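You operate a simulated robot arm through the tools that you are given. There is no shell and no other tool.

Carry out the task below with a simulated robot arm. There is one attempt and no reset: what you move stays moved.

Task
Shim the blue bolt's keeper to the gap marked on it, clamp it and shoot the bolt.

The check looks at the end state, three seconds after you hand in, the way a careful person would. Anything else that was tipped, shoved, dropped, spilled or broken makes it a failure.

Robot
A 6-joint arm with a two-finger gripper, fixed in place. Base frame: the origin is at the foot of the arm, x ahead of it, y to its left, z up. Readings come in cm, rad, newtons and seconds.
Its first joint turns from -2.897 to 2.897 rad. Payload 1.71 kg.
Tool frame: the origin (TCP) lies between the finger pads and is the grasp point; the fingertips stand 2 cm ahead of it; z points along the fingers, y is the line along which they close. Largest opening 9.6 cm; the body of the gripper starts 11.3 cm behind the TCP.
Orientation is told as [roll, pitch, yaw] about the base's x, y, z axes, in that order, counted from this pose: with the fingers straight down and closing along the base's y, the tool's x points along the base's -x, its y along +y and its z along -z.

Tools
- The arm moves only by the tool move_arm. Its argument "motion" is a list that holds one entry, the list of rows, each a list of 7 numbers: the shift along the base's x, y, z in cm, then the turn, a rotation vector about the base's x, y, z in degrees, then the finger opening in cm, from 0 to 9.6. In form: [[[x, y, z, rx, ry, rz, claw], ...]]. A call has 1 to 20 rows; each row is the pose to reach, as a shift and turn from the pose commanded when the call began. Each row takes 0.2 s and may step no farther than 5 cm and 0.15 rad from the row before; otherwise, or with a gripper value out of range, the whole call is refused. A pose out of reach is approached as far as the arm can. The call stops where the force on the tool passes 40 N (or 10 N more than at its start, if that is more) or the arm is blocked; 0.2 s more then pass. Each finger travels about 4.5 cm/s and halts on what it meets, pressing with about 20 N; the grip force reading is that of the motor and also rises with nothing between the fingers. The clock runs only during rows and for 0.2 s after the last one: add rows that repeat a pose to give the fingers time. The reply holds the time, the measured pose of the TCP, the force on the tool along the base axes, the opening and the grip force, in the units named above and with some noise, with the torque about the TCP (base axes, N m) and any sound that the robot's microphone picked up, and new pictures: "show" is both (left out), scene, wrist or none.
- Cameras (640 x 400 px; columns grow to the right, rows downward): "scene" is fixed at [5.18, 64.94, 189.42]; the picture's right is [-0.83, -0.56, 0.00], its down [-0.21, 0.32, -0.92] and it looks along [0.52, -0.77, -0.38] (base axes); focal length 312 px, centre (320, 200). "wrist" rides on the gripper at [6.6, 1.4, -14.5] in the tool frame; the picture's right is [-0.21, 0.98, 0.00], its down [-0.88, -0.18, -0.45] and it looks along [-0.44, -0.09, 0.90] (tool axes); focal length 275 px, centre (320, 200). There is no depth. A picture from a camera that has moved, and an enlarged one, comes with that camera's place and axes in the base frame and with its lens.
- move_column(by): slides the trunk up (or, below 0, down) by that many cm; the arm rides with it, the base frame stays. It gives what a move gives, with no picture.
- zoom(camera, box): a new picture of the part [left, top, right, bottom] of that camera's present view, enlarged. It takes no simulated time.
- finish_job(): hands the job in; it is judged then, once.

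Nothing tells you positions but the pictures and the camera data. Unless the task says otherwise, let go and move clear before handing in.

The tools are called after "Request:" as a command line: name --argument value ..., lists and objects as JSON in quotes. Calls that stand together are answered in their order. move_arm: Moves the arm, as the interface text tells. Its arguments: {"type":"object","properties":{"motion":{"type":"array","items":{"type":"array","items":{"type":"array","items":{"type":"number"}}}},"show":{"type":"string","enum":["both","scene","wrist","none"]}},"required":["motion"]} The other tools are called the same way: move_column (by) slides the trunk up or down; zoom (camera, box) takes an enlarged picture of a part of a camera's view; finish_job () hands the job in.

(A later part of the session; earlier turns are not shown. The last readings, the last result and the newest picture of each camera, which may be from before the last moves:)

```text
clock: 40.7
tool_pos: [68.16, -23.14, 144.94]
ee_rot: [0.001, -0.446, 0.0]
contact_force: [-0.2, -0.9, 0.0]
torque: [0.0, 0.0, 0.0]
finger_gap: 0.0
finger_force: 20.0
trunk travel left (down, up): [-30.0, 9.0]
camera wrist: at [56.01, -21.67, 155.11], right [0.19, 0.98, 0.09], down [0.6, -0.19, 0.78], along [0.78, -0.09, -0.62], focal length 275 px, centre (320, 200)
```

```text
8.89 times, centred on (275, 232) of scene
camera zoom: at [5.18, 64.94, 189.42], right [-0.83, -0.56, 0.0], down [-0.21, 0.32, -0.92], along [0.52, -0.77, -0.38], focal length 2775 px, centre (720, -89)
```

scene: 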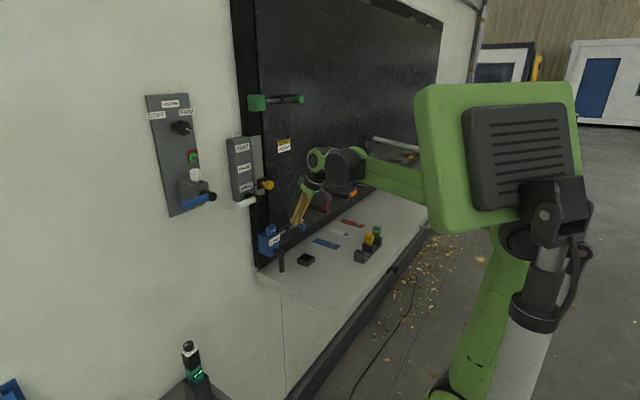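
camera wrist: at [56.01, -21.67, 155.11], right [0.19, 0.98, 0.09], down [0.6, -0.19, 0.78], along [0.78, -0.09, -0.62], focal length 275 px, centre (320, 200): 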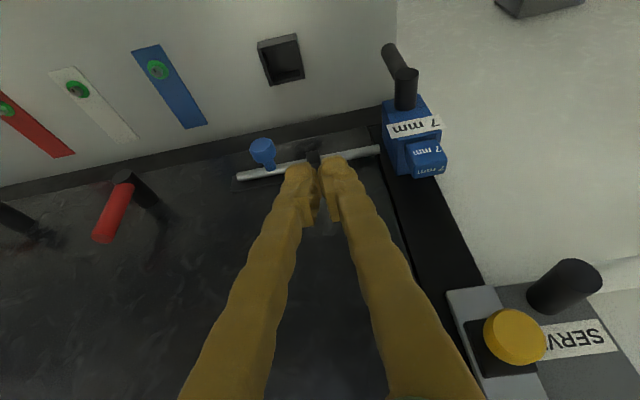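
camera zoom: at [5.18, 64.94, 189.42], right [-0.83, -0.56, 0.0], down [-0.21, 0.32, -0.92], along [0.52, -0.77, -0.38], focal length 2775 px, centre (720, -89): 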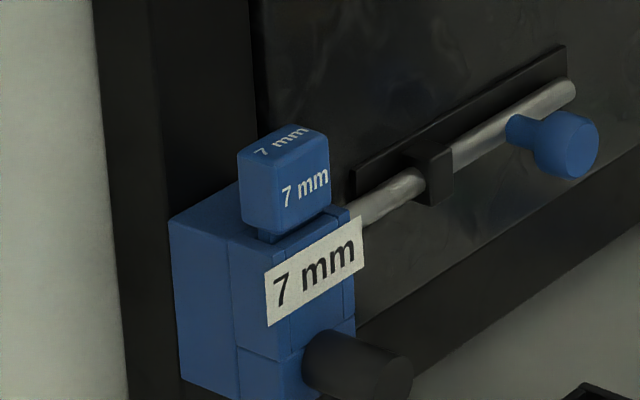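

The lever rests exactly at its 90° stop and the shim is seated. Now the bolt knob, at about (78.9, -31, 127.2). I'll come in at its -y side with closed fingers, tilted nearly horizontal.

Request:
move_arm --motion '[[[-3, -2, 0, 0, -6.5, 0, 0], [-5, -4, 0, 0, -13, 0, 0], [-6, -6.5, -1, 0, -20, 0, 0], [-6, -9, -3, 0, -26, 0, 0], [-6, -11, -6, 0, -33, 0, 0], [-6, -12.5, -9, 0, -39.4, 0, 0], [-5, -12.8, -12, 0, -39.4, 0, 0], [-3, -12.8, -14, 0, -39.4, 0, 0], [0, -12.8, -16, 0, -39.4, 0, 0], [0, -12.8, -16, 0, -39.4, 0, 0]]]'

Request:
zoom --camera "scene" --box '[255, 190, 375, 270]'

```text
clock: 42.9
tool_pos: [68.12, -35.86, 129.01]
ee_rot: [0.001, -1.135, 0.0]
contact_force: [-0.3, -0.6, -0.5]
torque: [0.02, 0.0, 0.04]
finger_gap: 0.0
finger_force: 19.9
trunk travel left (down, up): [-30.0, 9.0]
camera wrist: at [52.28, -34.5, 129.06], right [0.09, 0.98, 0.19], down [-0.03, -0.18, 0.98], along [1.0, -0.09, 0.02], focal length 275 px, centre (320, 200)
```

scene: 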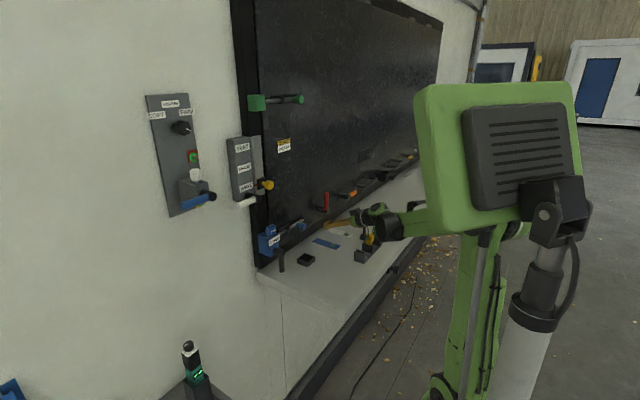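
wrist: 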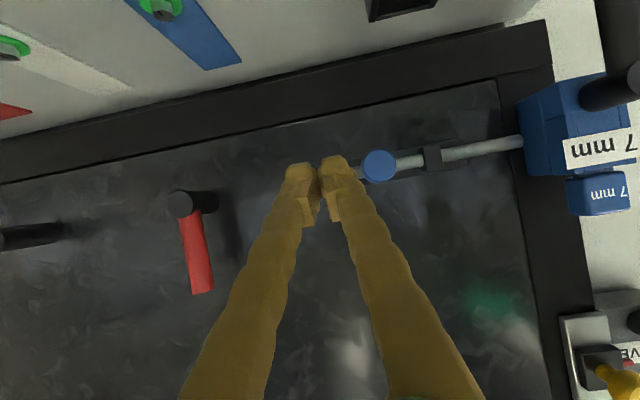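

```text
5.00 times, centred on (315, 230) of scene
camera zoom: at [5.18, 64.94, 189.42], right [-0.83, -0.56, 0.0], down [-0.21, 0.32, -0.92], along [0.52, -0.77, -0.38], focal length 1561 px, centre (345, 50)
```

zoom: 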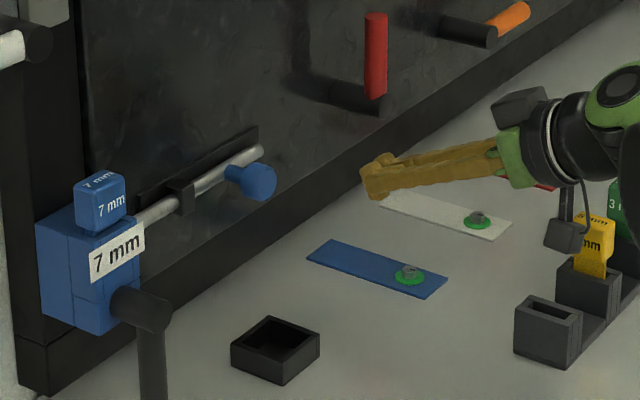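

The knob is at (78, -30.9, 127.5). Move the peg in beside it (on the -y side), then push toward +y.

Request:
move_arm --motion '[[[3, 0, -0.4, 0, 0, 0, 0], [6, 0, -0.8, 0, 0, 0, 0], [9.5, 0, -1.1, 0, 0, 0, 0], [9.5, 0, -1.1, 0, 0, 0, 0], [9.5, 1, -1.1, 0, 0, 0, 0], [9.5, 2, -1.1, 0, 0, 0, 0], [9.5, 2.7, -1.1, 0, 0, 0, 0]]]'

Request:
zoom --camera "scene" --box '[255, 190, 345, 260]'

```text
clock: 44.5
tool_pos: [77.54, -33.22, 127.9]
ee_rot: [0.0, -1.136, -0.002]
contact_force: [-1.1, -10.2, 3.3]
torque: [0.0, -0.01, 0.02]
finger_gap: 0.01
finger_force: 20.2
trunk travel left (down, up): [-30.0, 9.0]
camera wrist: at [61.71, -31.8, 127.97], right [0.09, 0.98, 0.19], down [-0.03, -0.18, 0.98], along [1.0, -0.09, 0.02], focal length 275 px, centre (320, 200)
```

scene: 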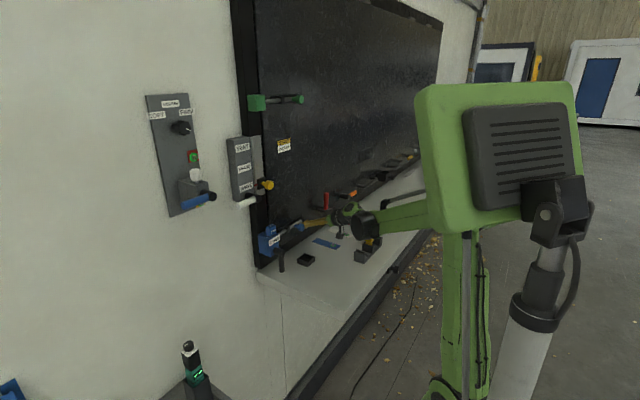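
wrist: 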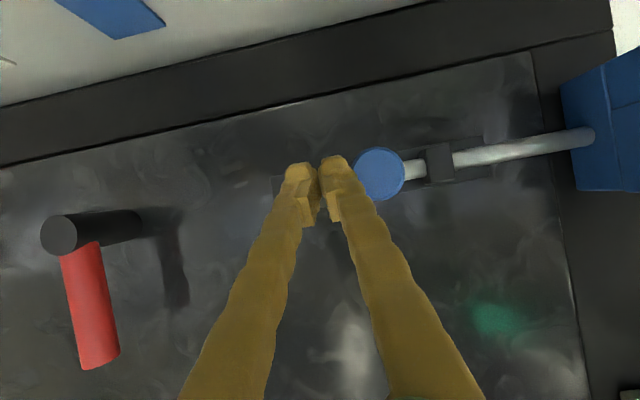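

```text
5.71 times, centred on (300, 225) of scene
camera zoom: at [5.18, 64.94, 189.42], right [-0.83, -0.56, 0.0], down [-0.21, 0.32, -0.92], along [0.52, -0.77, -0.38], focal length 1784 px, centre (434, 57)
```

zoom: 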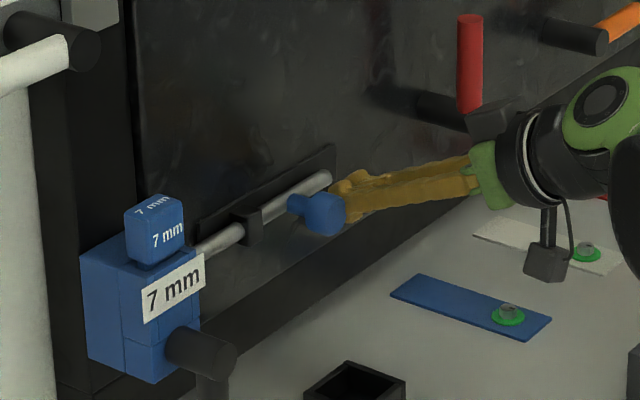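

Contact is made (about 10 N). Push the bolt toward the keeper.

Request:
move_arm --motion '[[[0, 0.5, 0, 0, 0, 0, 0], [0, 1, 0, 0, 0, 0, 0], [0, 1.5, 0, 0, 0, 0, 0], [0, 2.0, 0, 0, 0, 0, 0], [0, 2.5, 0, 0, 0, 0, 0], [0, 3.0, 0, 0, 0, 0, 0]]]' --show "wrist"

Request:
zoom --camera "scene" --box '[255, 190, 345, 260]'

```text
clock: 45.0
tool_pos: [75.0, -32.43, 129.54]
ee_rot: [-0.015, -1.154, 0.008]
contact_force: [-0.3, 2.4, 0.3]
torque: [-0.1, 0.05, -0.22]
finger_gap: 0.0
finger_force: 19.5
trunk travel left (down, up): [-30.0, 9.0]
stopped in row 2: the force on the tool passed its limit at 44 N (the readings are from after the stop); the commanded pose is now the measured one
camera wrist: at [59.1, -30.87, 129.32], right [0.09, 0.98, 0.18], down [-0.05, -0.18, 0.98], along [0.99, -0.1, 0.04], focal length 275 px, centre (320, 200)
```

wrist: 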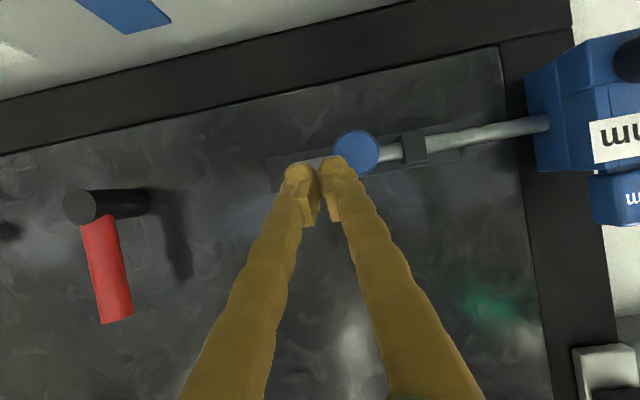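

```text
5.71 times, centred on (300, 225) of scene
camera zoom: at [5.18, 64.94, 189.42], right [-0.83, -0.56, 0.0], down [-0.21, 0.32, -0.92], along [0.52, -0.77, -0.38], focal length 1784 px, centre (434, 57)
```

zoom: 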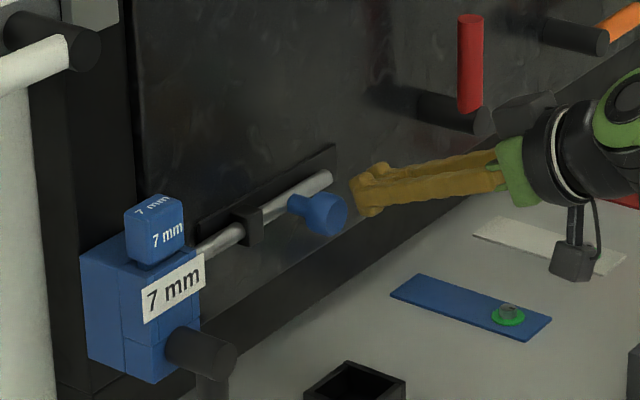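

The bolt stopped after a short travel with strong resistance. Let me look closely at the rod tip and the keeper.

Request:
zoom --camera "wrist" --box '[380, 60, 640, 220]'

Request:
zoom --camera "scene" --box '[265, 205, 325, 250]'

Request:
zoom --camera "scene" --box '[240, 80, 320, 130]'

```text
2.46 times, centred on (510, 140) of wrist
camera zoom: at [59.1, -30.87, 129.32], right [0.09, 0.98, 0.18], down [-0.05, -0.18, 0.98], along [0.99, -0.1, 0.04], focal length 678 px, centre (-148, 348)
```

zoom: 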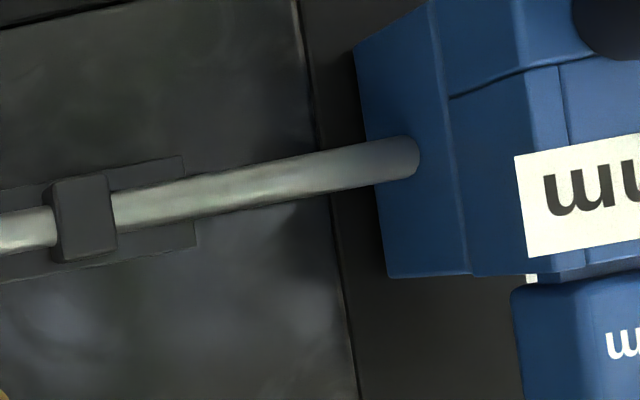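

```text
8.89 times, centred on (295, 228) of scene
camera zoom: at [5.18, 64.94, 189.42], right [-0.83, -0.56, 0.0], down [-0.21, 0.32, -0.92], along [0.52, -0.77, -0.38], focal length 2775 px, centre (542, -44)
```

zoom: 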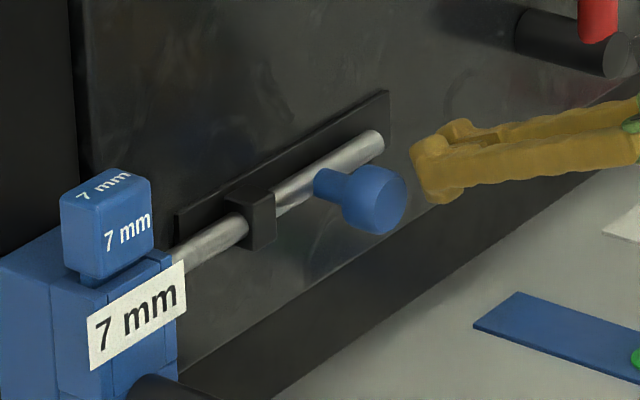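

```text
8.00 times, centred on (280, 105) of scene
camera zoom: at [5.18, 64.94, 189.42], right [-0.83, -0.56, 0.0], down [-0.21, 0.32, -0.92], along [0.52, -0.77, -0.38], focal length 2497 px, centre (640, 960)
```

zoom: 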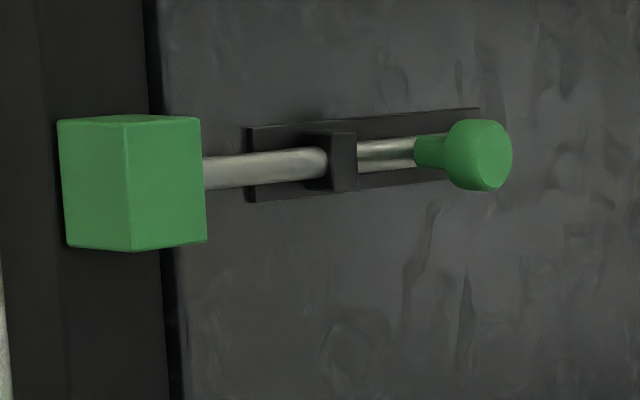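

The bolt moved about 1 cm and then hit a hard stop. I'll back off and look down at the rod tip and keeper side to see what blocks it.

Request:
move_arm --motion '[[[-4, 0, 0, 0, 0, 0, 0], [-7, 0.5, 2, 0, 6, 0, 0], [-8, 2, 5, 0, 13, 0, 0], [-8, 4, 8, 0, 20, 0, 0], [-7, 6, 10.5, 0, 27, 0, 0], [-6, 9, 11, 0, 34, 0, 0], [-5, 12, 11, 0, 40, 0, 0], [-5, 12, 11, 0, 40, 0, 0]]]' --show "wrist"

Request:
zoom --camera "wrist" --box '[320, 100, 460, 220]'

Request:
zoom --camera "scene" --box '[260, 210, 310, 250]'

```text
clock: 46.8
tool_pos: [70.7, -20.69, 140.24]
ee_rot: [-0.008, -0.452, 0.0]
contact_force: [0.3, 0.8, -0.5]
torque: [-0.05, 0.03, 0.0]
finger_gap: 0.0
finger_force: 20.0
trunk travel left (down, up): [-30.0, 9.0]
camera wrist: at [58.53, -19.18, 150.25], right [0.19, 0.98, 0.08], down [0.59, -0.18, 0.78], along [0.78, -0.1, -0.62], focal length 275 px, centre (320, 200)
```

wrist: 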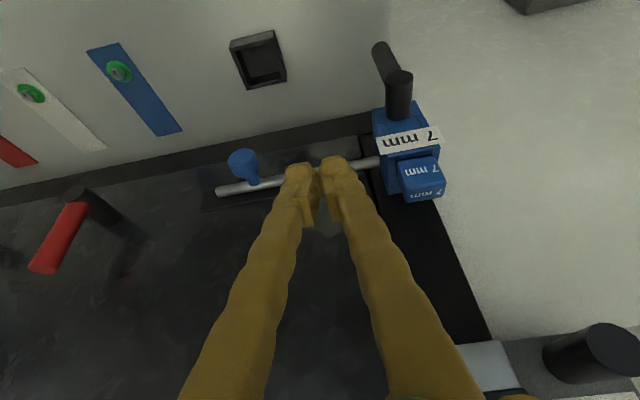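

```text
3.33 times, centred on (390, 160) of wrist
camera zoom: at [58.53, -19.18, 150.25], right [0.19, 0.98, 0.08], down [0.59, -0.18, 0.78], along [0.78, -0.1, -0.62], focal length 918 px, centre (87, 333)
```

zoom: 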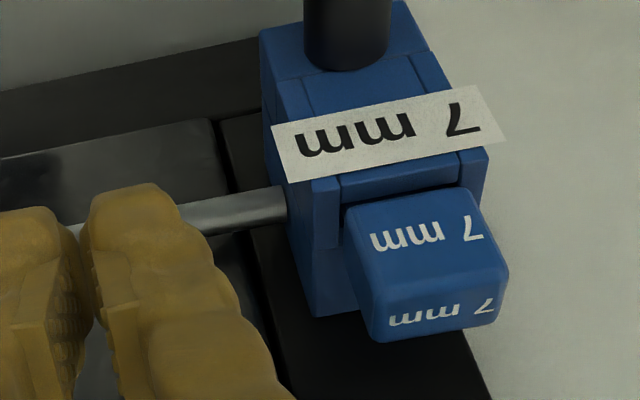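

```text
10.00 times, centred on (285, 230) of scene
camera zoom: at [5.18, 64.94, 189.42], right [-0.83, -0.56, 0.0], down [-0.21, 0.32, -0.92], along [0.52, -0.77, -0.38], focal length 3122 px, centre (670, -100)
```

zoom: 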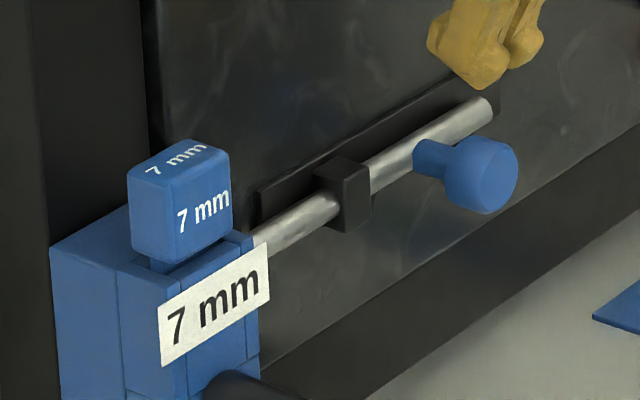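

The rod tip appears to rest on the keeper's -y face. I'll yaw +90° in place to view that face and check how the bolt enters and whether the jaw has closed.

Request:
move_arm --motion '[[[-0.1, 0, 0.3, 0, 0, 8.2, 0], [-0.2, 0, 0.5, 0, 0, 16.4, 0], [-0.3, 0, 0.5, 0, 0, 24.6, 0], [-0.4, 0, 0.5, 0, 0, 32.8, 0], [-0.5, 0, 0.5, 0, 0, 41, 0], [-0.6, 0, 0.5, 0, 0, 49.2, 0], [-0.7, 0, 0.5, 0, 0, 57.4, 0], [-0.8, 0, 0.5, 0, 0, 65.6, 0], [-0.9, 0, 0.5, 0, 0, 73.8, 0], [-1, 0, 0.5, 0, 0, 82, 0], [-1, 0, 0.5, 0, 0, 90, 0], [-1, 0, 0.5, 0, 0, 90, 0]]]'

Request:
zoom --camera "wrist" --box '[160, 80, 320, 220]'

```text
clock: 49.4
tool_pos: [69.76, -20.85, 140.61]
ee_rot: [-0.005, -0.452, 1.571]
contact_force: [0.1, -0.7, -0.8]
torque: [0.01, 0.02, -0.01]
finger_gap: 0.01
finger_force: 20.0
trunk travel left (down, up): [-30.0, 9.0]
camera wrist: at [68.31, -33.01, 150.65], right [-0.98, 0.19, 0.09], down [0.18, 0.59, 0.78], along [0.1, 0.78, -0.61], focal length 275 px, centre (320, 200)
```

scene: 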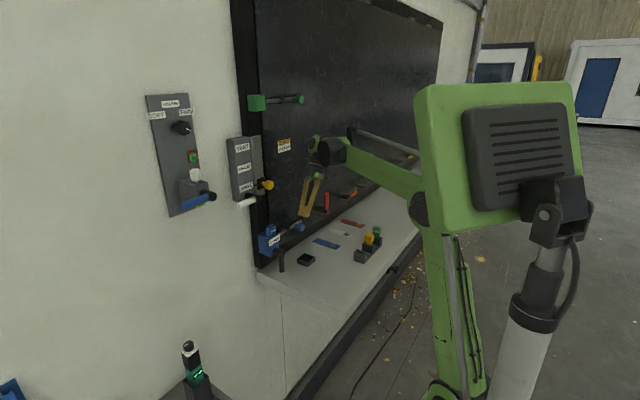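
wrist: 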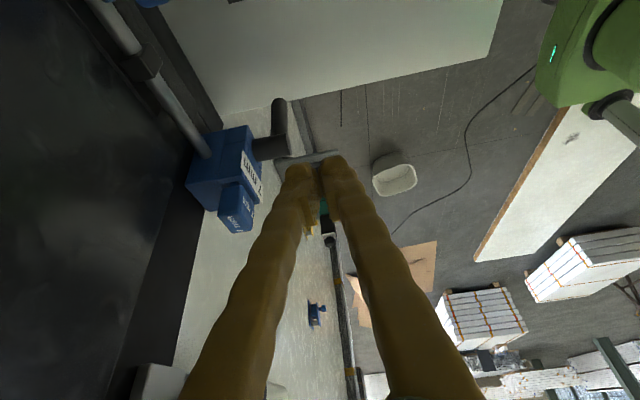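

```text
2.86 times, centred on (240, 150) of wrist
camera zoom: at [68.31, -33.01, 150.65], right [-0.98, 0.19, 0.09], down [0.18, 0.59, 0.78], along [0.1, 0.78, -0.61], focal length 786 px, centre (549, 343)
```

zoom: 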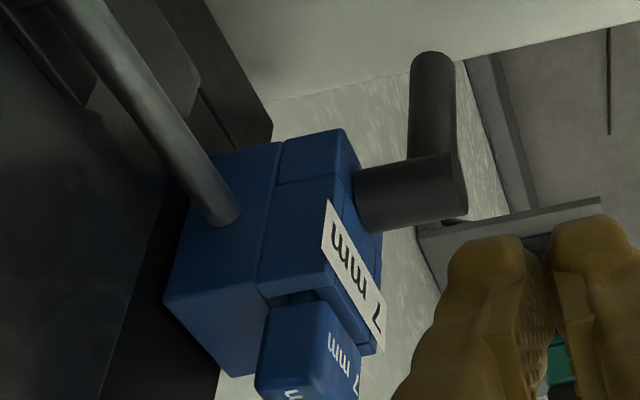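

Request:
zoom --camera "wrist" --box '[180, 115, 300, 235]'

Request:
zoom --camera "wrist" --box '[215, 140, 275, 200]'

```text
3.33 times, centred on (240, 175) of wrist
camera zoom: at [68.31, -33.01, 150.65], right [-0.98, 0.19, 0.09], down [0.18, 0.59, 0.78], along [0.1, 0.78, -0.61], focal length 918 px, centre (587, 283)
```

zoom: 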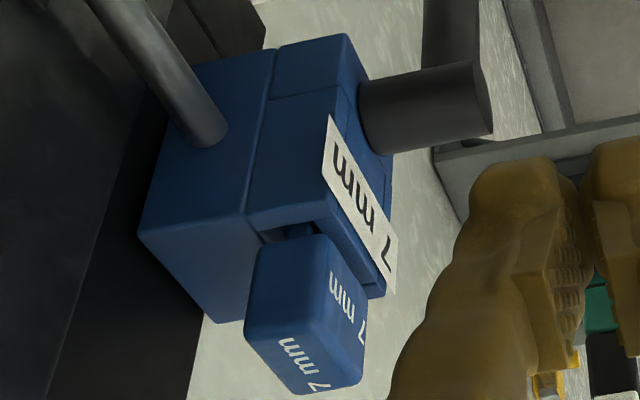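

```text
6.67 times, centred on (245, 170) of wrist
camera zoom: at [68.31, -33.01, 150.65], right [-0.98, 0.19, 0.09], down [0.18, 0.59, 0.78], along [0.1, 0.78, -0.61], focal length 1835 px, centre (820, 400)
```

zoom: 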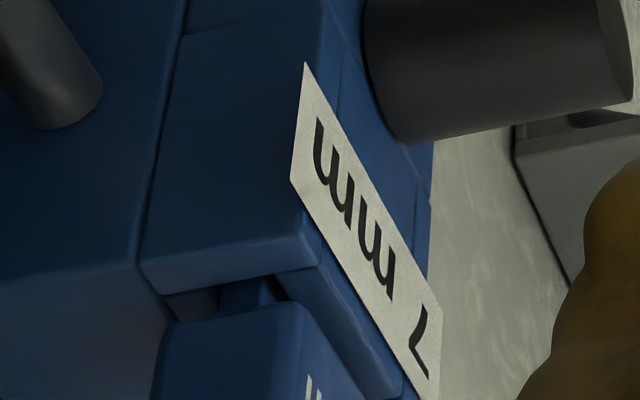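

The jaw seems not to have closed on the shim: its back edge is still at x≈78.84, a gap of about 3.5 mm. It may need pressing, or the lever may work the other way. I'll turn the wrist back and test the jaw gently with a fingertip.

Request:
move_arm --motion '[[[-0.5, 0, 0.3, 0, 0, -8.2, 0], [-1, 0.5, 0.5, 0, 0, -16.4, 0], [-1.5, 1, 0.5, 0, 0, -24.6, 0], [-2, 1.5, 0.5, 0, 0, -32.8, 0], [-2.5, 2, 0.5, 0, 0, -41, 0], [-3, 3, 0.5, 0, 0, -49.2, 0], [-3.5, 4, 0.5, 0, 0, -57.4, 0], [-4, 5, 0.5, 0, 0, -65.6, 0], [-4.5, 6, 0.5, 0, 0, -73.8, 0], [-5, 7, 0.5, 0, 0, -82, 0], [-5, 8.5, 0.5, 0, 0, -90, 0], [-5, 8.5, 0.5, 0, 0, -90, 0]]]' --show "none"

Request:
move_arm --motion '[[[0, 0, 0, 0, -8, 0, 0], [0, 0, 0, 0, -16, 0, 0], [0, 0, -1, 0, -24, 0, 0], [0, 0, -3, 0, -32, 0, 0], [0, 0, -5, 0, -40, 0, 0], [0, 0, -7, 0, -48, 0, 0], [0, 0.3, -9, 0, -56, 0, 0], [0, 0.3, -11, 0, -60, 0, 0], [3, 0.3, -11.3, 0, -60, 0, 0], [6, 0.3, -11.3, 0, -60, 0, 0], [6, 0.3, -11.3, 0, -60, 0, 0]]]'

Request:
zoom --camera "wrist" --box '[200, 80, 440, 240]'

Request:
zoom --camera "scene" --box '[250, 205, 330, 265]'

```text
clock: 52.0
tool_pos: [64.62, -12.18, 141.08]
ee_rot: [-0.006, -0.453, 0.0]
contact_force: [0.9, 1.2, 0.3]
torque: [0.0, -0.03, 0.02]
finger_gap: 0.0
finger_force: 19.7
trunk travel left (down, up): [-30.0, 9.0]
```

```text
clock: 54.4
tool_pos: [70.6, -11.95, 129.82]
ee_rot: [-0.01, -1.5, 0.0]
contact_force: [0.7, 0.8, -0.3]
torque: [-0.01, -0.04, 0.01]
finger_gap: 0.01
finger_force: 20.4
trunk travel left (down, up): [-30.0, 9.0]
camera wrist: at [55.83, -10.4, 124.28], right [0.02, 0.98, 0.2], down [-0.38, -0.18, 0.91], along [0.92, -0.1, 0.37], focal length 275 px, centre (320, 200)
```

scene: 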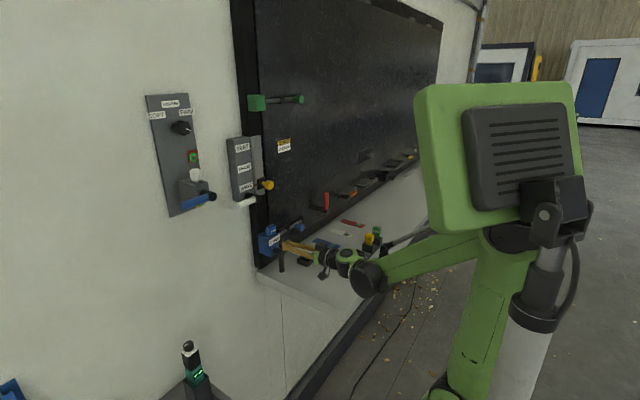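
wrist: 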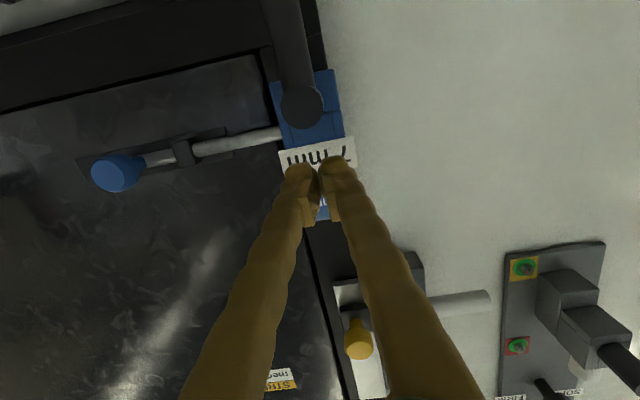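

```text
2.50 times, centred on (320, 160) of wrist
camera zoom: at [55.83, -10.4, 124.28], right [0.02, 0.98, 0.2], down [-0.38, -0.18, 0.91], along [0.92, -0.1, 0.37], focal length 688 px, centre (320, 300)
```

zoom: 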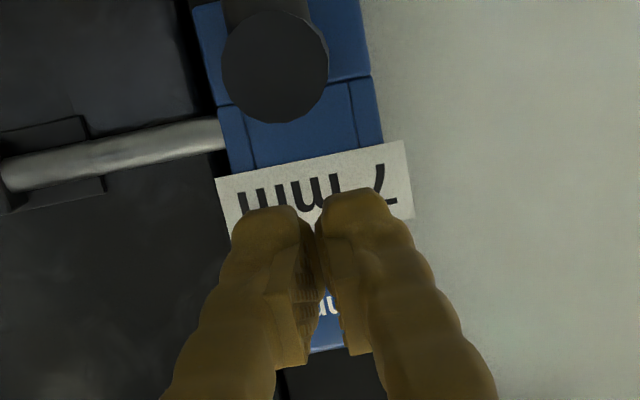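

```text
6.67 times, centred on (290, 235) of scene
camera zoom: at [5.18, 64.94, 189.42], right [-0.83, -0.56, 0.0], down [-0.21, 0.32, -0.92], along [0.52, -0.77, -0.38], focal length 2081 px, centre (520, -33)
```

zoom: 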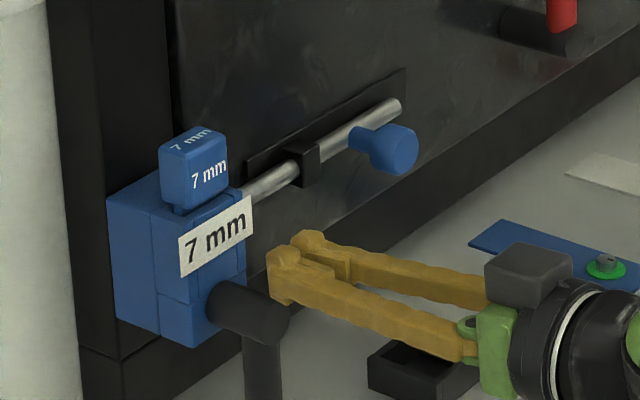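

Request:
move_arm --motion '[[[2, 0, -0.2, 0, 0, 0, 0], [4, 0, -0.2, 0, 0, 0, 0], [4.5, 0, -0.2, 0, 0, 0, 0], [4.8, 0, -0.2, 0, 0, 0, 0], [5.1, 0, -0.2, 0, 0, 0, 0]]]' --show "none"

Request:
zoom --camera "scene" --box '[260, 225, 300, 260]'

```text
clock: 55.6
tool_pos: [75.95, -11.87, 129.63]
ee_rot: [-0.009, -1.499, 0.003]
contact_force: [-0.1, 0.4, 0.5]
torque: [0.03, -0.02, -0.04]
finger_gap: 0.0
finger_force: 20.0
trunk travel left (down, up): [-30.0, 9.0]
```

```text
11.43 times, centred on (280, 242) of scene
camera zoom: at [5.18, 64.94, 189.42], right [-0.83, -0.56, 0.0], down [-0.21, 0.32, -0.92], along [0.52, -0.77, -0.38], focal length 3567 px, centre (777, -286)
```

zoom: 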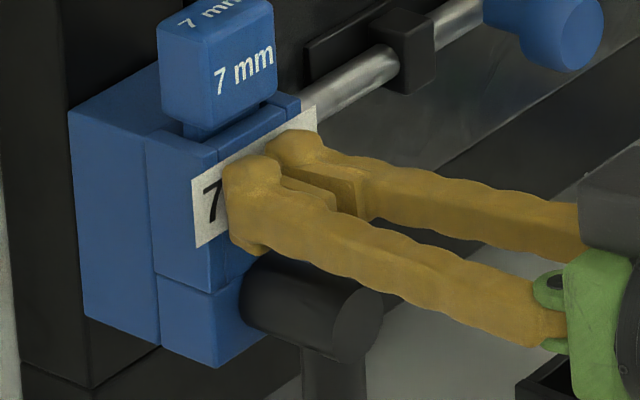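

Nearly touching, still zero force. Press a little further.

Request:
move_arm --motion '[[[0.2, 0, 0, 0, 0, 0, 0], [0.4, 0, 0, 0, 0, 0, 0], [0.6, 0, 0, 0, 0, 0, 0]]]' --show "none"

Request:
zoom --camera "scene" --box '[260, 225, 300, 260]'

```text
clock: 56.4
tool_pos: [76.03, -11.92, 129.64]
ee_rot: [-0.016, -1.503, 0.009]
contact_force: [-32.1, 2.3, -22.1]
torque: [-0.04, 0.32, 0.09]
finger_gap: 0.01
finger_force: 29.7
trunk travel left (down, up): [-30.0, 9.0]
```

```text
11.43 times, centred on (280, 242) of scene
camera zoom: at [5.18, 64.94, 189.42], right [-0.83, -0.56, 0.0], down [-0.21, 0.32, -0.92], along [0.52, -0.77, -0.38], focal length 3567 px, centre (777, -286)
```

zoom: 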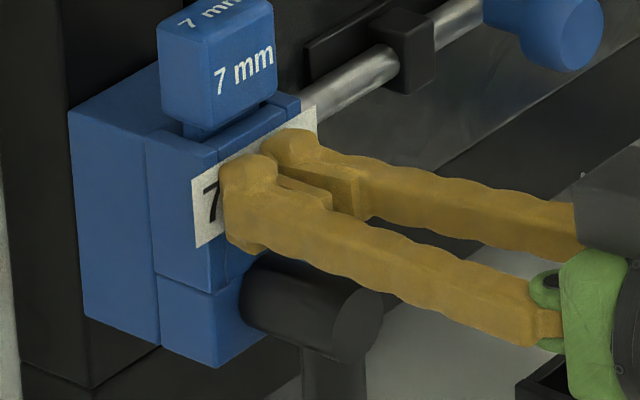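

The jaw doesn't budge at 32 N with the lever down, so the down position either locks the jaw or the jaw doesn't move at all. I'll raise the lever back to horizontal and try the jaw again.

Request:
move_arm --motion '[[[-3, 0, 0, 0, 0, 0, 0], [-7, 0, 0, 0, 0, 0, 0], [-9, -1.5, -2, 0, 6, 0, 0], [-9, -3.2, -5, 0, 13, 0, 0], [-9, -3.4, -8, 0, 20, 0, 0], [-6, -3.4, -9, 0, 21, 0, 0], [-3, -3.4, -9, 0, 21, 0, 0], [-2.2, -3.4, -9, 0, 21, 0, 0], [-2.2, -3.4, -9, 0, 21, 0, 0]]]'

Request:
zoom --camera "wrist" --box '[200, 60, 440, 240]'

Request:
zoom --camera "scene" --box '[250, 215, 330, 285]'

```text
clock: 58.4
tool_pos: [74.19, -15.41, 120.61]
ee_rot: [-0.011, -1.133, 0.001]
contact_force: [-0.2, -0.1, -0.1]
torque: [0.01, 0.0, -0.03]
finger_gap: 0.0
finger_force: 28.9
trunk travel left (down, up): [-30.0, 9.0]
camera wrist: at [58.37, -13.87, 120.72], right [0.09, 0.98, 0.18], down [-0.03, -0.18, 0.98], along [1.0, -0.1, 0.01], focal length 275 px, centre (320, 200)
```

scene: 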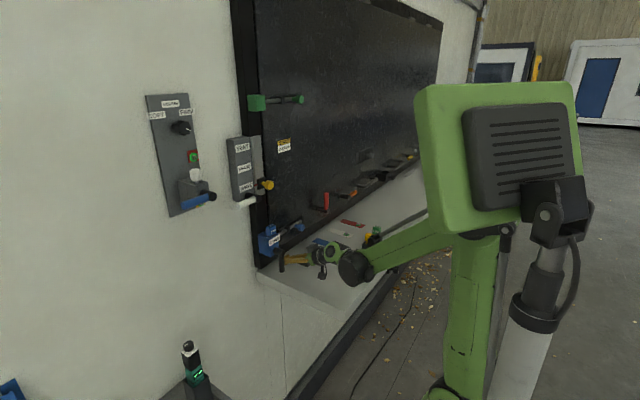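
wrist: 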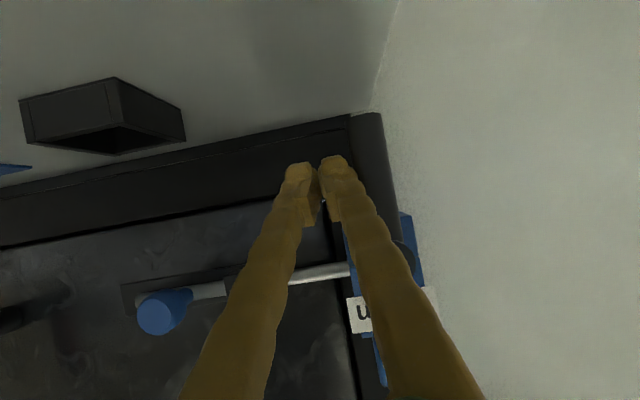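

```text
2.22 times, centred on (320, 150) of wrist
camera zoom: at [58.37, -13.87, 120.72], right [0.09, 0.98, 0.18], down [-0.03, -0.18, 0.98], along [1.0, -0.1, 0.01], focal length 612 px, centre (320, 311)
```

zoom: 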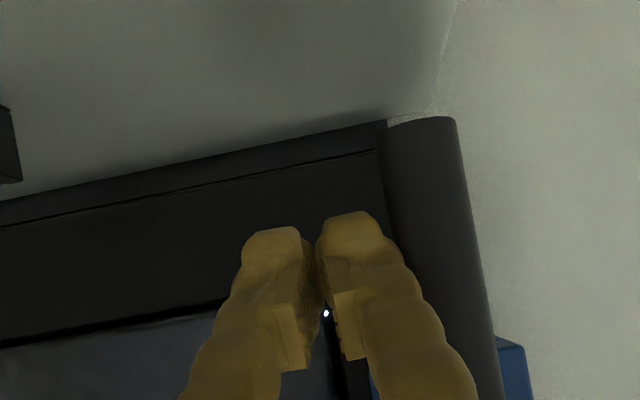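

```text
5.71 times, centred on (290, 250) of scene
camera zoom: at [5.18, 64.94, 189.42], right [-0.83, -0.56, 0.0], down [-0.21, 0.32, -0.92], along [0.52, -0.77, -0.38], focal length 1784 px, centre (491, -86)
```

zoom: 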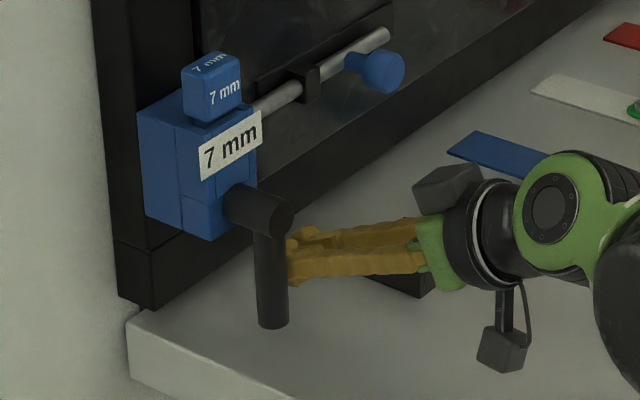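

The peg is on the -y side of the hanging lever. I'll swing it back up toward +y along the arc.

Request:
move_arm --motion '[[[0, 0.8, 0.2, 0, 0, 0, 0], [0, 1.5, 0.2, 0, 0, 0, 0], [0, 2.4, 0.1, 0, 0, 0, 0], [0, 3.3, 0, 0, 0, 0, 0], [0, 4.2, 0.05, 0, 0, 0, 0], [0, 5.1, 0.2, 0, 0, 0, 0], [0, 5.9, 0.6, 0, 0, 0, 0], [0, 6.7, 1.1, 0, 0, 0, 0], [0, 7.2, 1.6, 0, 0, 0, 0], [0, 7.65, 2.1, 0, 0, 0, 0], [0, 8.0, 2.7, 0, 0, 0, 0], [0, 8.3, 3.3, 0, 0, 0, 0]]]'

Request:
zoom --camera "scene" --box '[250, 215, 330, 285]'

```text
clock: 61.0
tool_pos: [72.55, -7.11, 123.83]
ee_rot: [-0.006, -1.13, 0.002]
contact_force: [-18.5, -0.1, -78.8]
torque: [0.02, 1.51, 0.05]
finger_gap: 0.03
finger_force: 29.3
trunk travel left (down, up): [-30.0, 9.0]
stopped in row 12: the force on the tool passed its limit at 49 N (the readings are from after the stop); the commanded pose is now the measured one
camera wrist: at [56.65, -5.6, 123.95], right [0.09, 0.98, 0.18], down [-0.03, -0.18, 0.98], along [1.0, -0.1, 0.01], focal length 275 px, centre (320, 200)
```

scene: 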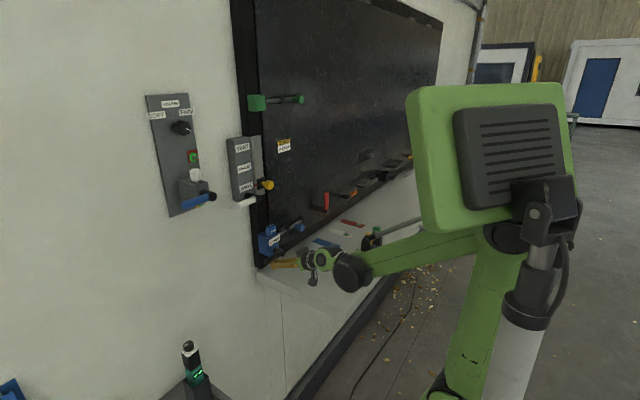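
wrist: 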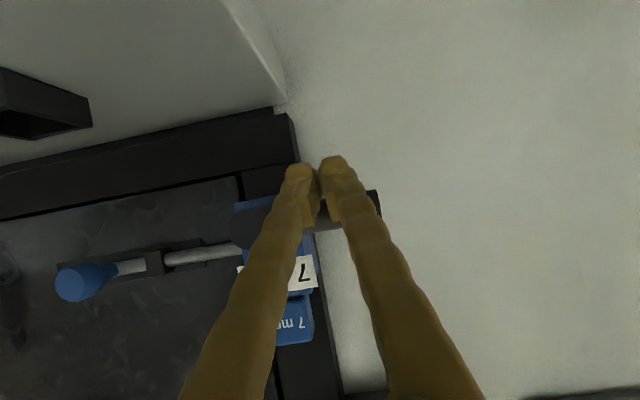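

```text
5.71 times, centred on (290, 250) of scene
camera zoom: at [5.18, 64.94, 189.42], right [-0.83, -0.56, 0.0], down [-0.21, 0.32, -0.92], along [0.52, -0.77, -0.38], focal length 1784 px, centre (491, -86)
```

zoom: 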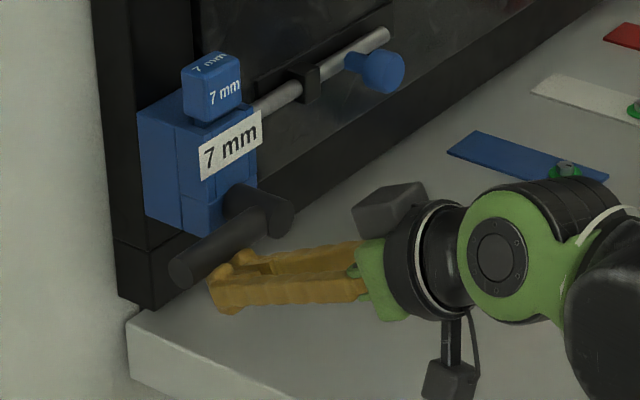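

The lever hits a stop at horizontal as well, so its range is horizontal (open) to down (clamped). I'll back off at once, then try pushing the jaw onto the shim with the lever open.

Request:
move_arm --motion '[[[0, 0, -0.8, 0, 0, 0, 0], [-0.5, 0.3, -1.2, 0, 0, 0, 0], [-4, 0.5, -1.2, 0, 0, 0, 0], [-7, 0, 0, 0, -5, 0, 0], [-8, -2, 3, 0, -12, 0, 0], [-8, -4, 6, 0, -20, 0, 0], [-7, -4.9, 6.5, 0, -21, 0, 0], [-4, -4.9, 6.8, 0, -21, 0, 0], [0, -4.9, 6.8, 0, -21, 0, 0], [2.2, -4.9, 6.8, 0, -21, 0, 0], [2.2, -4.9, 6.8, 0, -21, 0, 0]]]'

Request:
zoom --camera "scene" --box '[260, 225, 300, 260]'

Request:
zoom --camera "wrist" --box '[200, 60, 440, 240]'

```text
clock: 63.5
tool_pos: [74.77, -11.95, 131.49]
ee_rot: [-0.025, -1.506, 0.021]
contact_force: [-0.6, 0.3, 0.1]
torque: [0.01, 0.03, -0.01]
finger_gap: 0.0
finger_force: 29.6
trunk travel left (down, up): [-30.0, 9.0]
camera wrist: at [59.92, -10.44, 125.7], right [0.02, 0.98, 0.2], down [-0.39, -0.18, 0.9], along [0.92, -0.1, 0.38], focal length 275 px, centre (320, 200)
```

scene: 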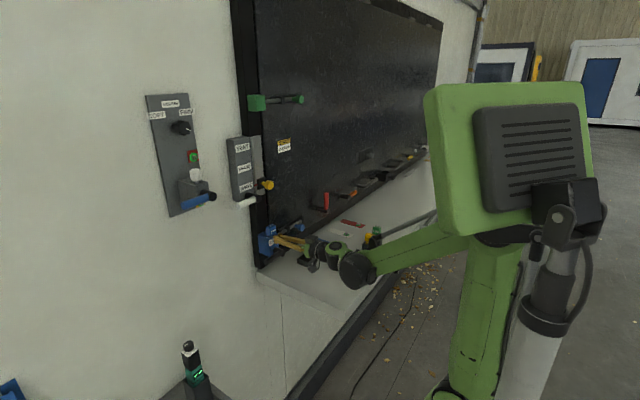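
wrist: 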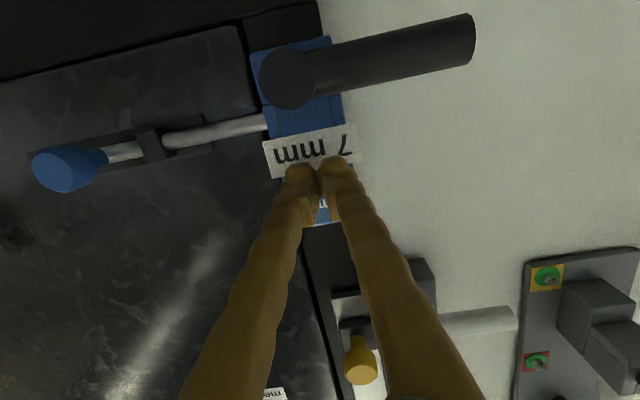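

```text
11.43 times, centred on (280, 242) of scene
camera zoom: at [5.18, 64.94, 189.42], right [-0.83, -0.56, 0.0], down [-0.21, 0.32, -0.92], along [0.52, -0.77, -0.38], focal length 3567 px, centre (777, -286)
```

zoom: 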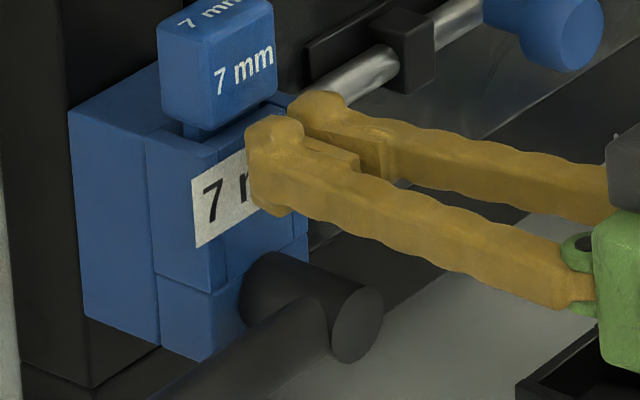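

```text
2.22 times, centred on (320, 150) of wrist
camera zoom: at [59.92, -10.44, 125.7], right [0.02, 0.98, 0.2], down [-0.39, -0.18, 0.9], along [0.92, -0.1, 0.38], focal length 612 px, centre (320, 311)
```

zoom: 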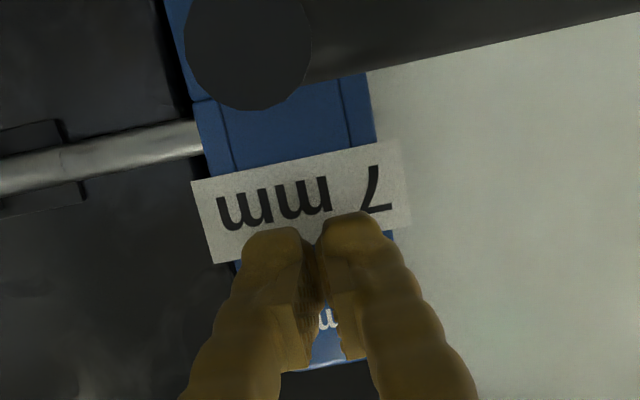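

Request:
zoom --camera "scene" --box '[268, 230, 288, 248]'

Request:
move_arm --motion '[[[0.6, 0, -0.8, 0, 0, 0, 0], [1.0, 0, -0.8, 0, 0, 0, 0], [1.2, 0, -0.8, 0, 0, 0, 0], [1.4, 0, -0.8, 0, 0, 0, 0]]]' --show "none"

Request:
zoom --camera "scene" --box '[268, 230, 288, 248]'

```text
16.00 times, centred on (278, 239) of scene
camera zoom: at [5.18, 64.94, 189.42], right [-0.83, -0.56, 0.0], down [-0.21, 0.32, -0.92], along [0.52, -0.77, -0.38], focal length 4994 px, centre (992, -424)
```

zoom: 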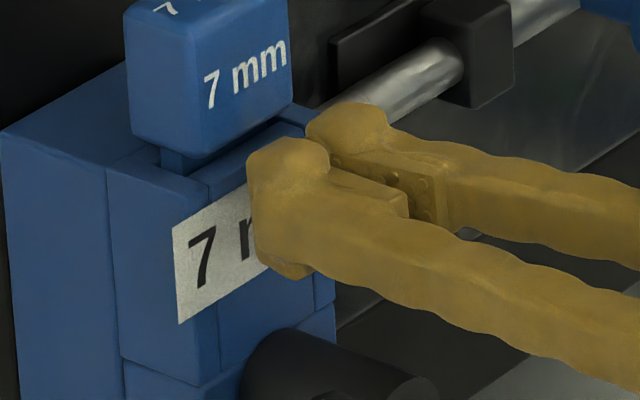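

```text
clock: 64.5
tool_pos: [75.67, -11.89, 130.77]
ee_rot: [-0.018, -1.509, 0.01]
contact_force: [0.7, 0.0, 0.5]
torque: [0.0, 0.02, -0.02]
finger_gap: 0.02
finger_force: 29.1
trunk travel left (down, up): [-30.0, 9.0]
```

```text
16.00 times, centred on (278, 239) of scene
camera zoom: at [5.18, 64.94, 189.42], right [-0.83, -0.56, 0.0], down [-0.21, 0.32, -0.92], along [0.52, -0.77, -0.38], focal length 4994 px, centre (992, -424)
```

zoom: 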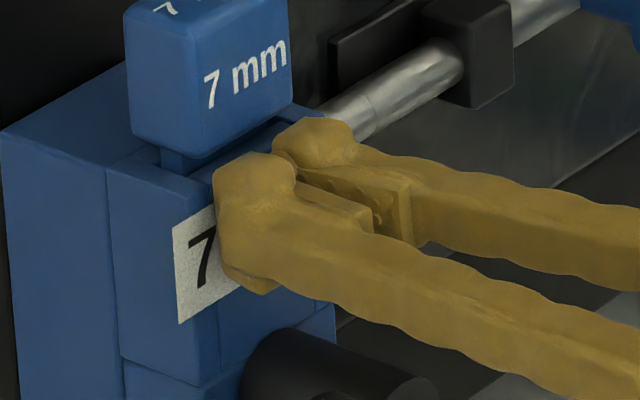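

Request:
move_arm --motion '[[[0.2, 0, 0, 0, 0, 0, 0], [0.4, 0, 0, 0, 0, 0, 0], [0.6, 0, 0, 0, 0, 0, 0], [0.75, 0, 0, 0, 0, 0, 0]]]' --show "none"

Request:
zoom --camera "scene" --box '[268, 230, 288, 248]'

```text
clock: 65.2
tool_pos: [73.87, -11.72, 131.84]
ee_rot: [-0.034, -1.526, 0.029]
contact_force: [-0.8, 0.5, 0.1]
torque: [-0.01, 0.04, -0.05]
finger_gap: 0.0
finger_force: 29.7
trunk travel left (down, up): [-30.0, 9.0]
stopped in row 3: the force on the tool passed its limit at 44 N (the readings are from after the stop); the commanded pose is now the measured one
```

```text
16.00 times, centred on (278, 239) of scene
camera zoom: at [5.18, 64.94, 189.42], right [-0.83, -0.56, 0.0], down [-0.21, 0.32, -0.92], along [0.52, -0.77, -0.38], focal length 4994 px, centre (992, -424)
```

zoom: 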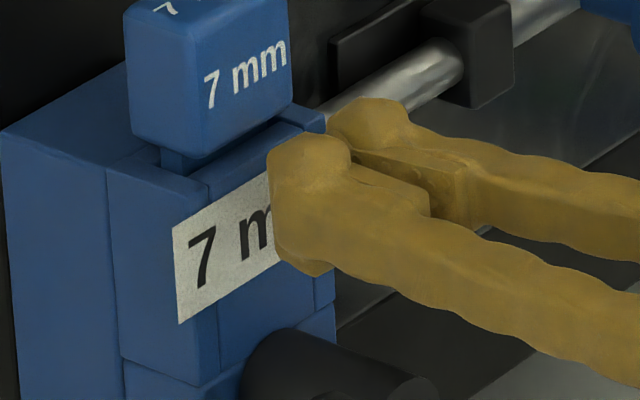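

The jaw is rigid in both lever states, and the lever's range is only open to down. The next thing to check is whether the shim is fully seated: I'll press down gently on its head with the lever open.

Request:
move_arm --motion '[[[-4, 0, 0.5, 0, 0, 0, 0], [-8, 0, 2, 0, 7, 0, 0], [-9, 0, 5, 0, 14, 0, 0], [-9, 0, 8, 0, 22, 0, 0], [-9, 0, 10, 0, 30, 0, 0], [-8, 0, 11, 0, 38, 0, 0], [-6, 0, 12, 0, 46, 0, 0], [-3, -0.2, 12, 0, 54, 0, 0], [0, -0.3, 12, 0, 61, 0, 0], [2.5, -0.4, 11, 0, 61, 0, 0], [4.4, -0.4, 9, 0, 61, 0, 0], [4.4, -0.4, 8, 0, 61, 0, 0], [4.4, -0.4, 8, 0, 61, 0, 0]]]'

Request:
zoom --camera "wrist" --box '[240, 80, 400, 220]'

Request:
zoom --camera "scene" --box '[255, 205, 305, 250]'

```text
clock: 68.0
tool_pos: [78.75, -12.26, 139.7]
ee_rot: [-0.007, -0.457, -0.001]
contact_force: [0.2, 0.2, 0.9]
torque: [0.0, -0.02, -0.01]
finger_gap: 0.0
finger_force: 29.2
trunk travel left (down, up): [-30.0, 9.0]
camera wrist: at [66.59, -10.68, 149.62], right [0.19, 0.98, 0.08], down [0.59, -0.18, 0.79], along [0.79, -0.1, -0.61], focal length 275 px, centre (320, 200)
```

scene: 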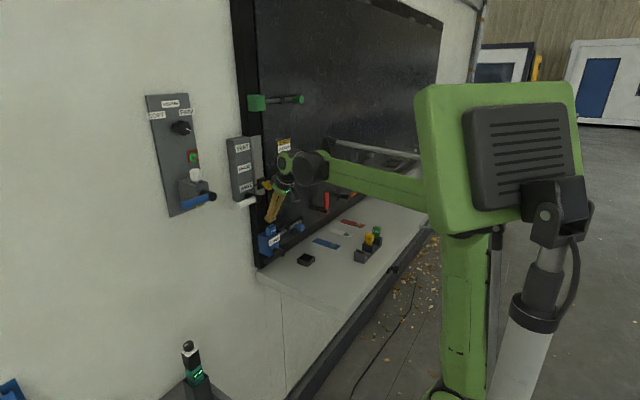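
wrist: 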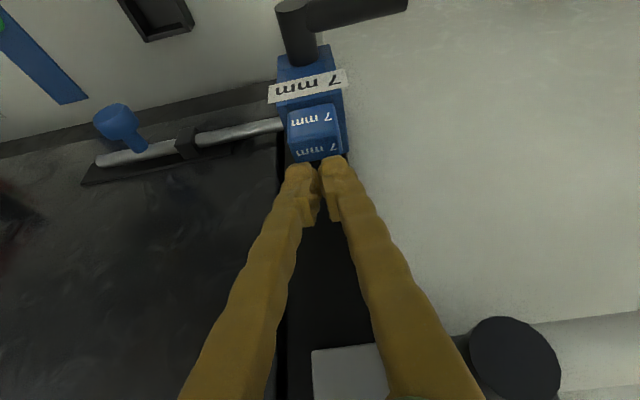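

```text
2.86 times, centred on (320, 150) of wrist
camera zoom: at [66.59, -10.68, 149.62], right [0.19, 0.98, 0.08], down [0.59, -0.18, 0.79], along [0.79, -0.1, -0.61], focal length 786 px, centre (320, 343)
```

zoom: 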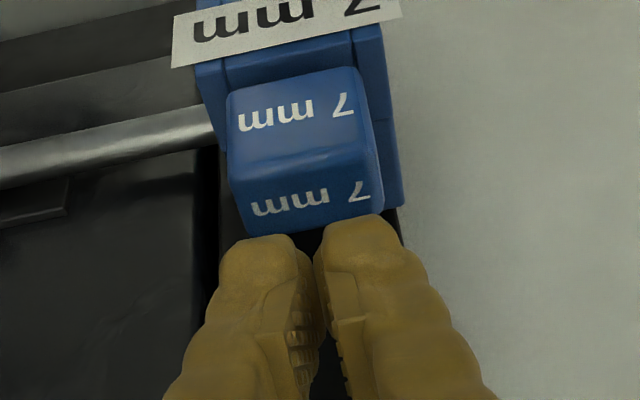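

```text
8.89 times, centred on (280, 228) of scene
camera zoom: at [5.18, 64.94, 189.42], right [-0.83, -0.56, 0.0], down [-0.21, 0.32, -0.92], along [0.52, -0.77, -0.38], focal length 2775 px, centre (676, -44)
```

zoom: 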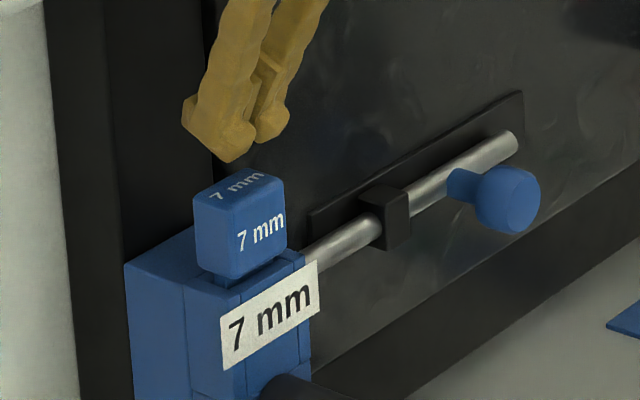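

Request:
move_arm --motion '[[[-0.2, 0, -0.8, 0, 0, 0, 0], [-0.2, 0, -1.5, 0, 0, 0, 0], [-0.2, 0, -2.0, 0, 0, 0, 0], [-0.2, 0, -2.3, 0, 0, 0, 0]]]' --show "none"

Request:
zoom --camera "scene" --box '[255, 205, 305, 250]'

```text
clock: 69.0
tool_pos: [78.59, -12.38, 137.45]
ee_rot: [-0.007, -0.459, 0.001]
contact_force: [-2.6, 0.7, 20.6]
torque: [0.04, 0.03, 0.03]
finger_gap: 0.6
finger_force: 20.6
trunk travel left (down, up): [-30.0, 9.0]
```

```text
8.89 times, centred on (280, 228) of scene
camera zoom: at [5.18, 64.94, 189.42], right [-0.83, -0.56, 0.0], down [-0.21, 0.32, -0.92], along [0.52, -0.77, -0.38], focal length 2775 px, centre (676, -44)
```

zoom: 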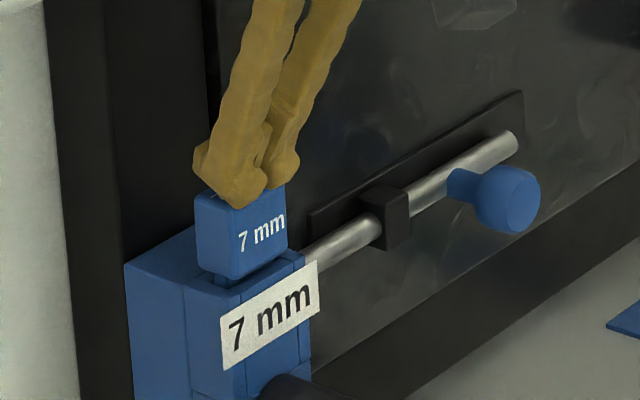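

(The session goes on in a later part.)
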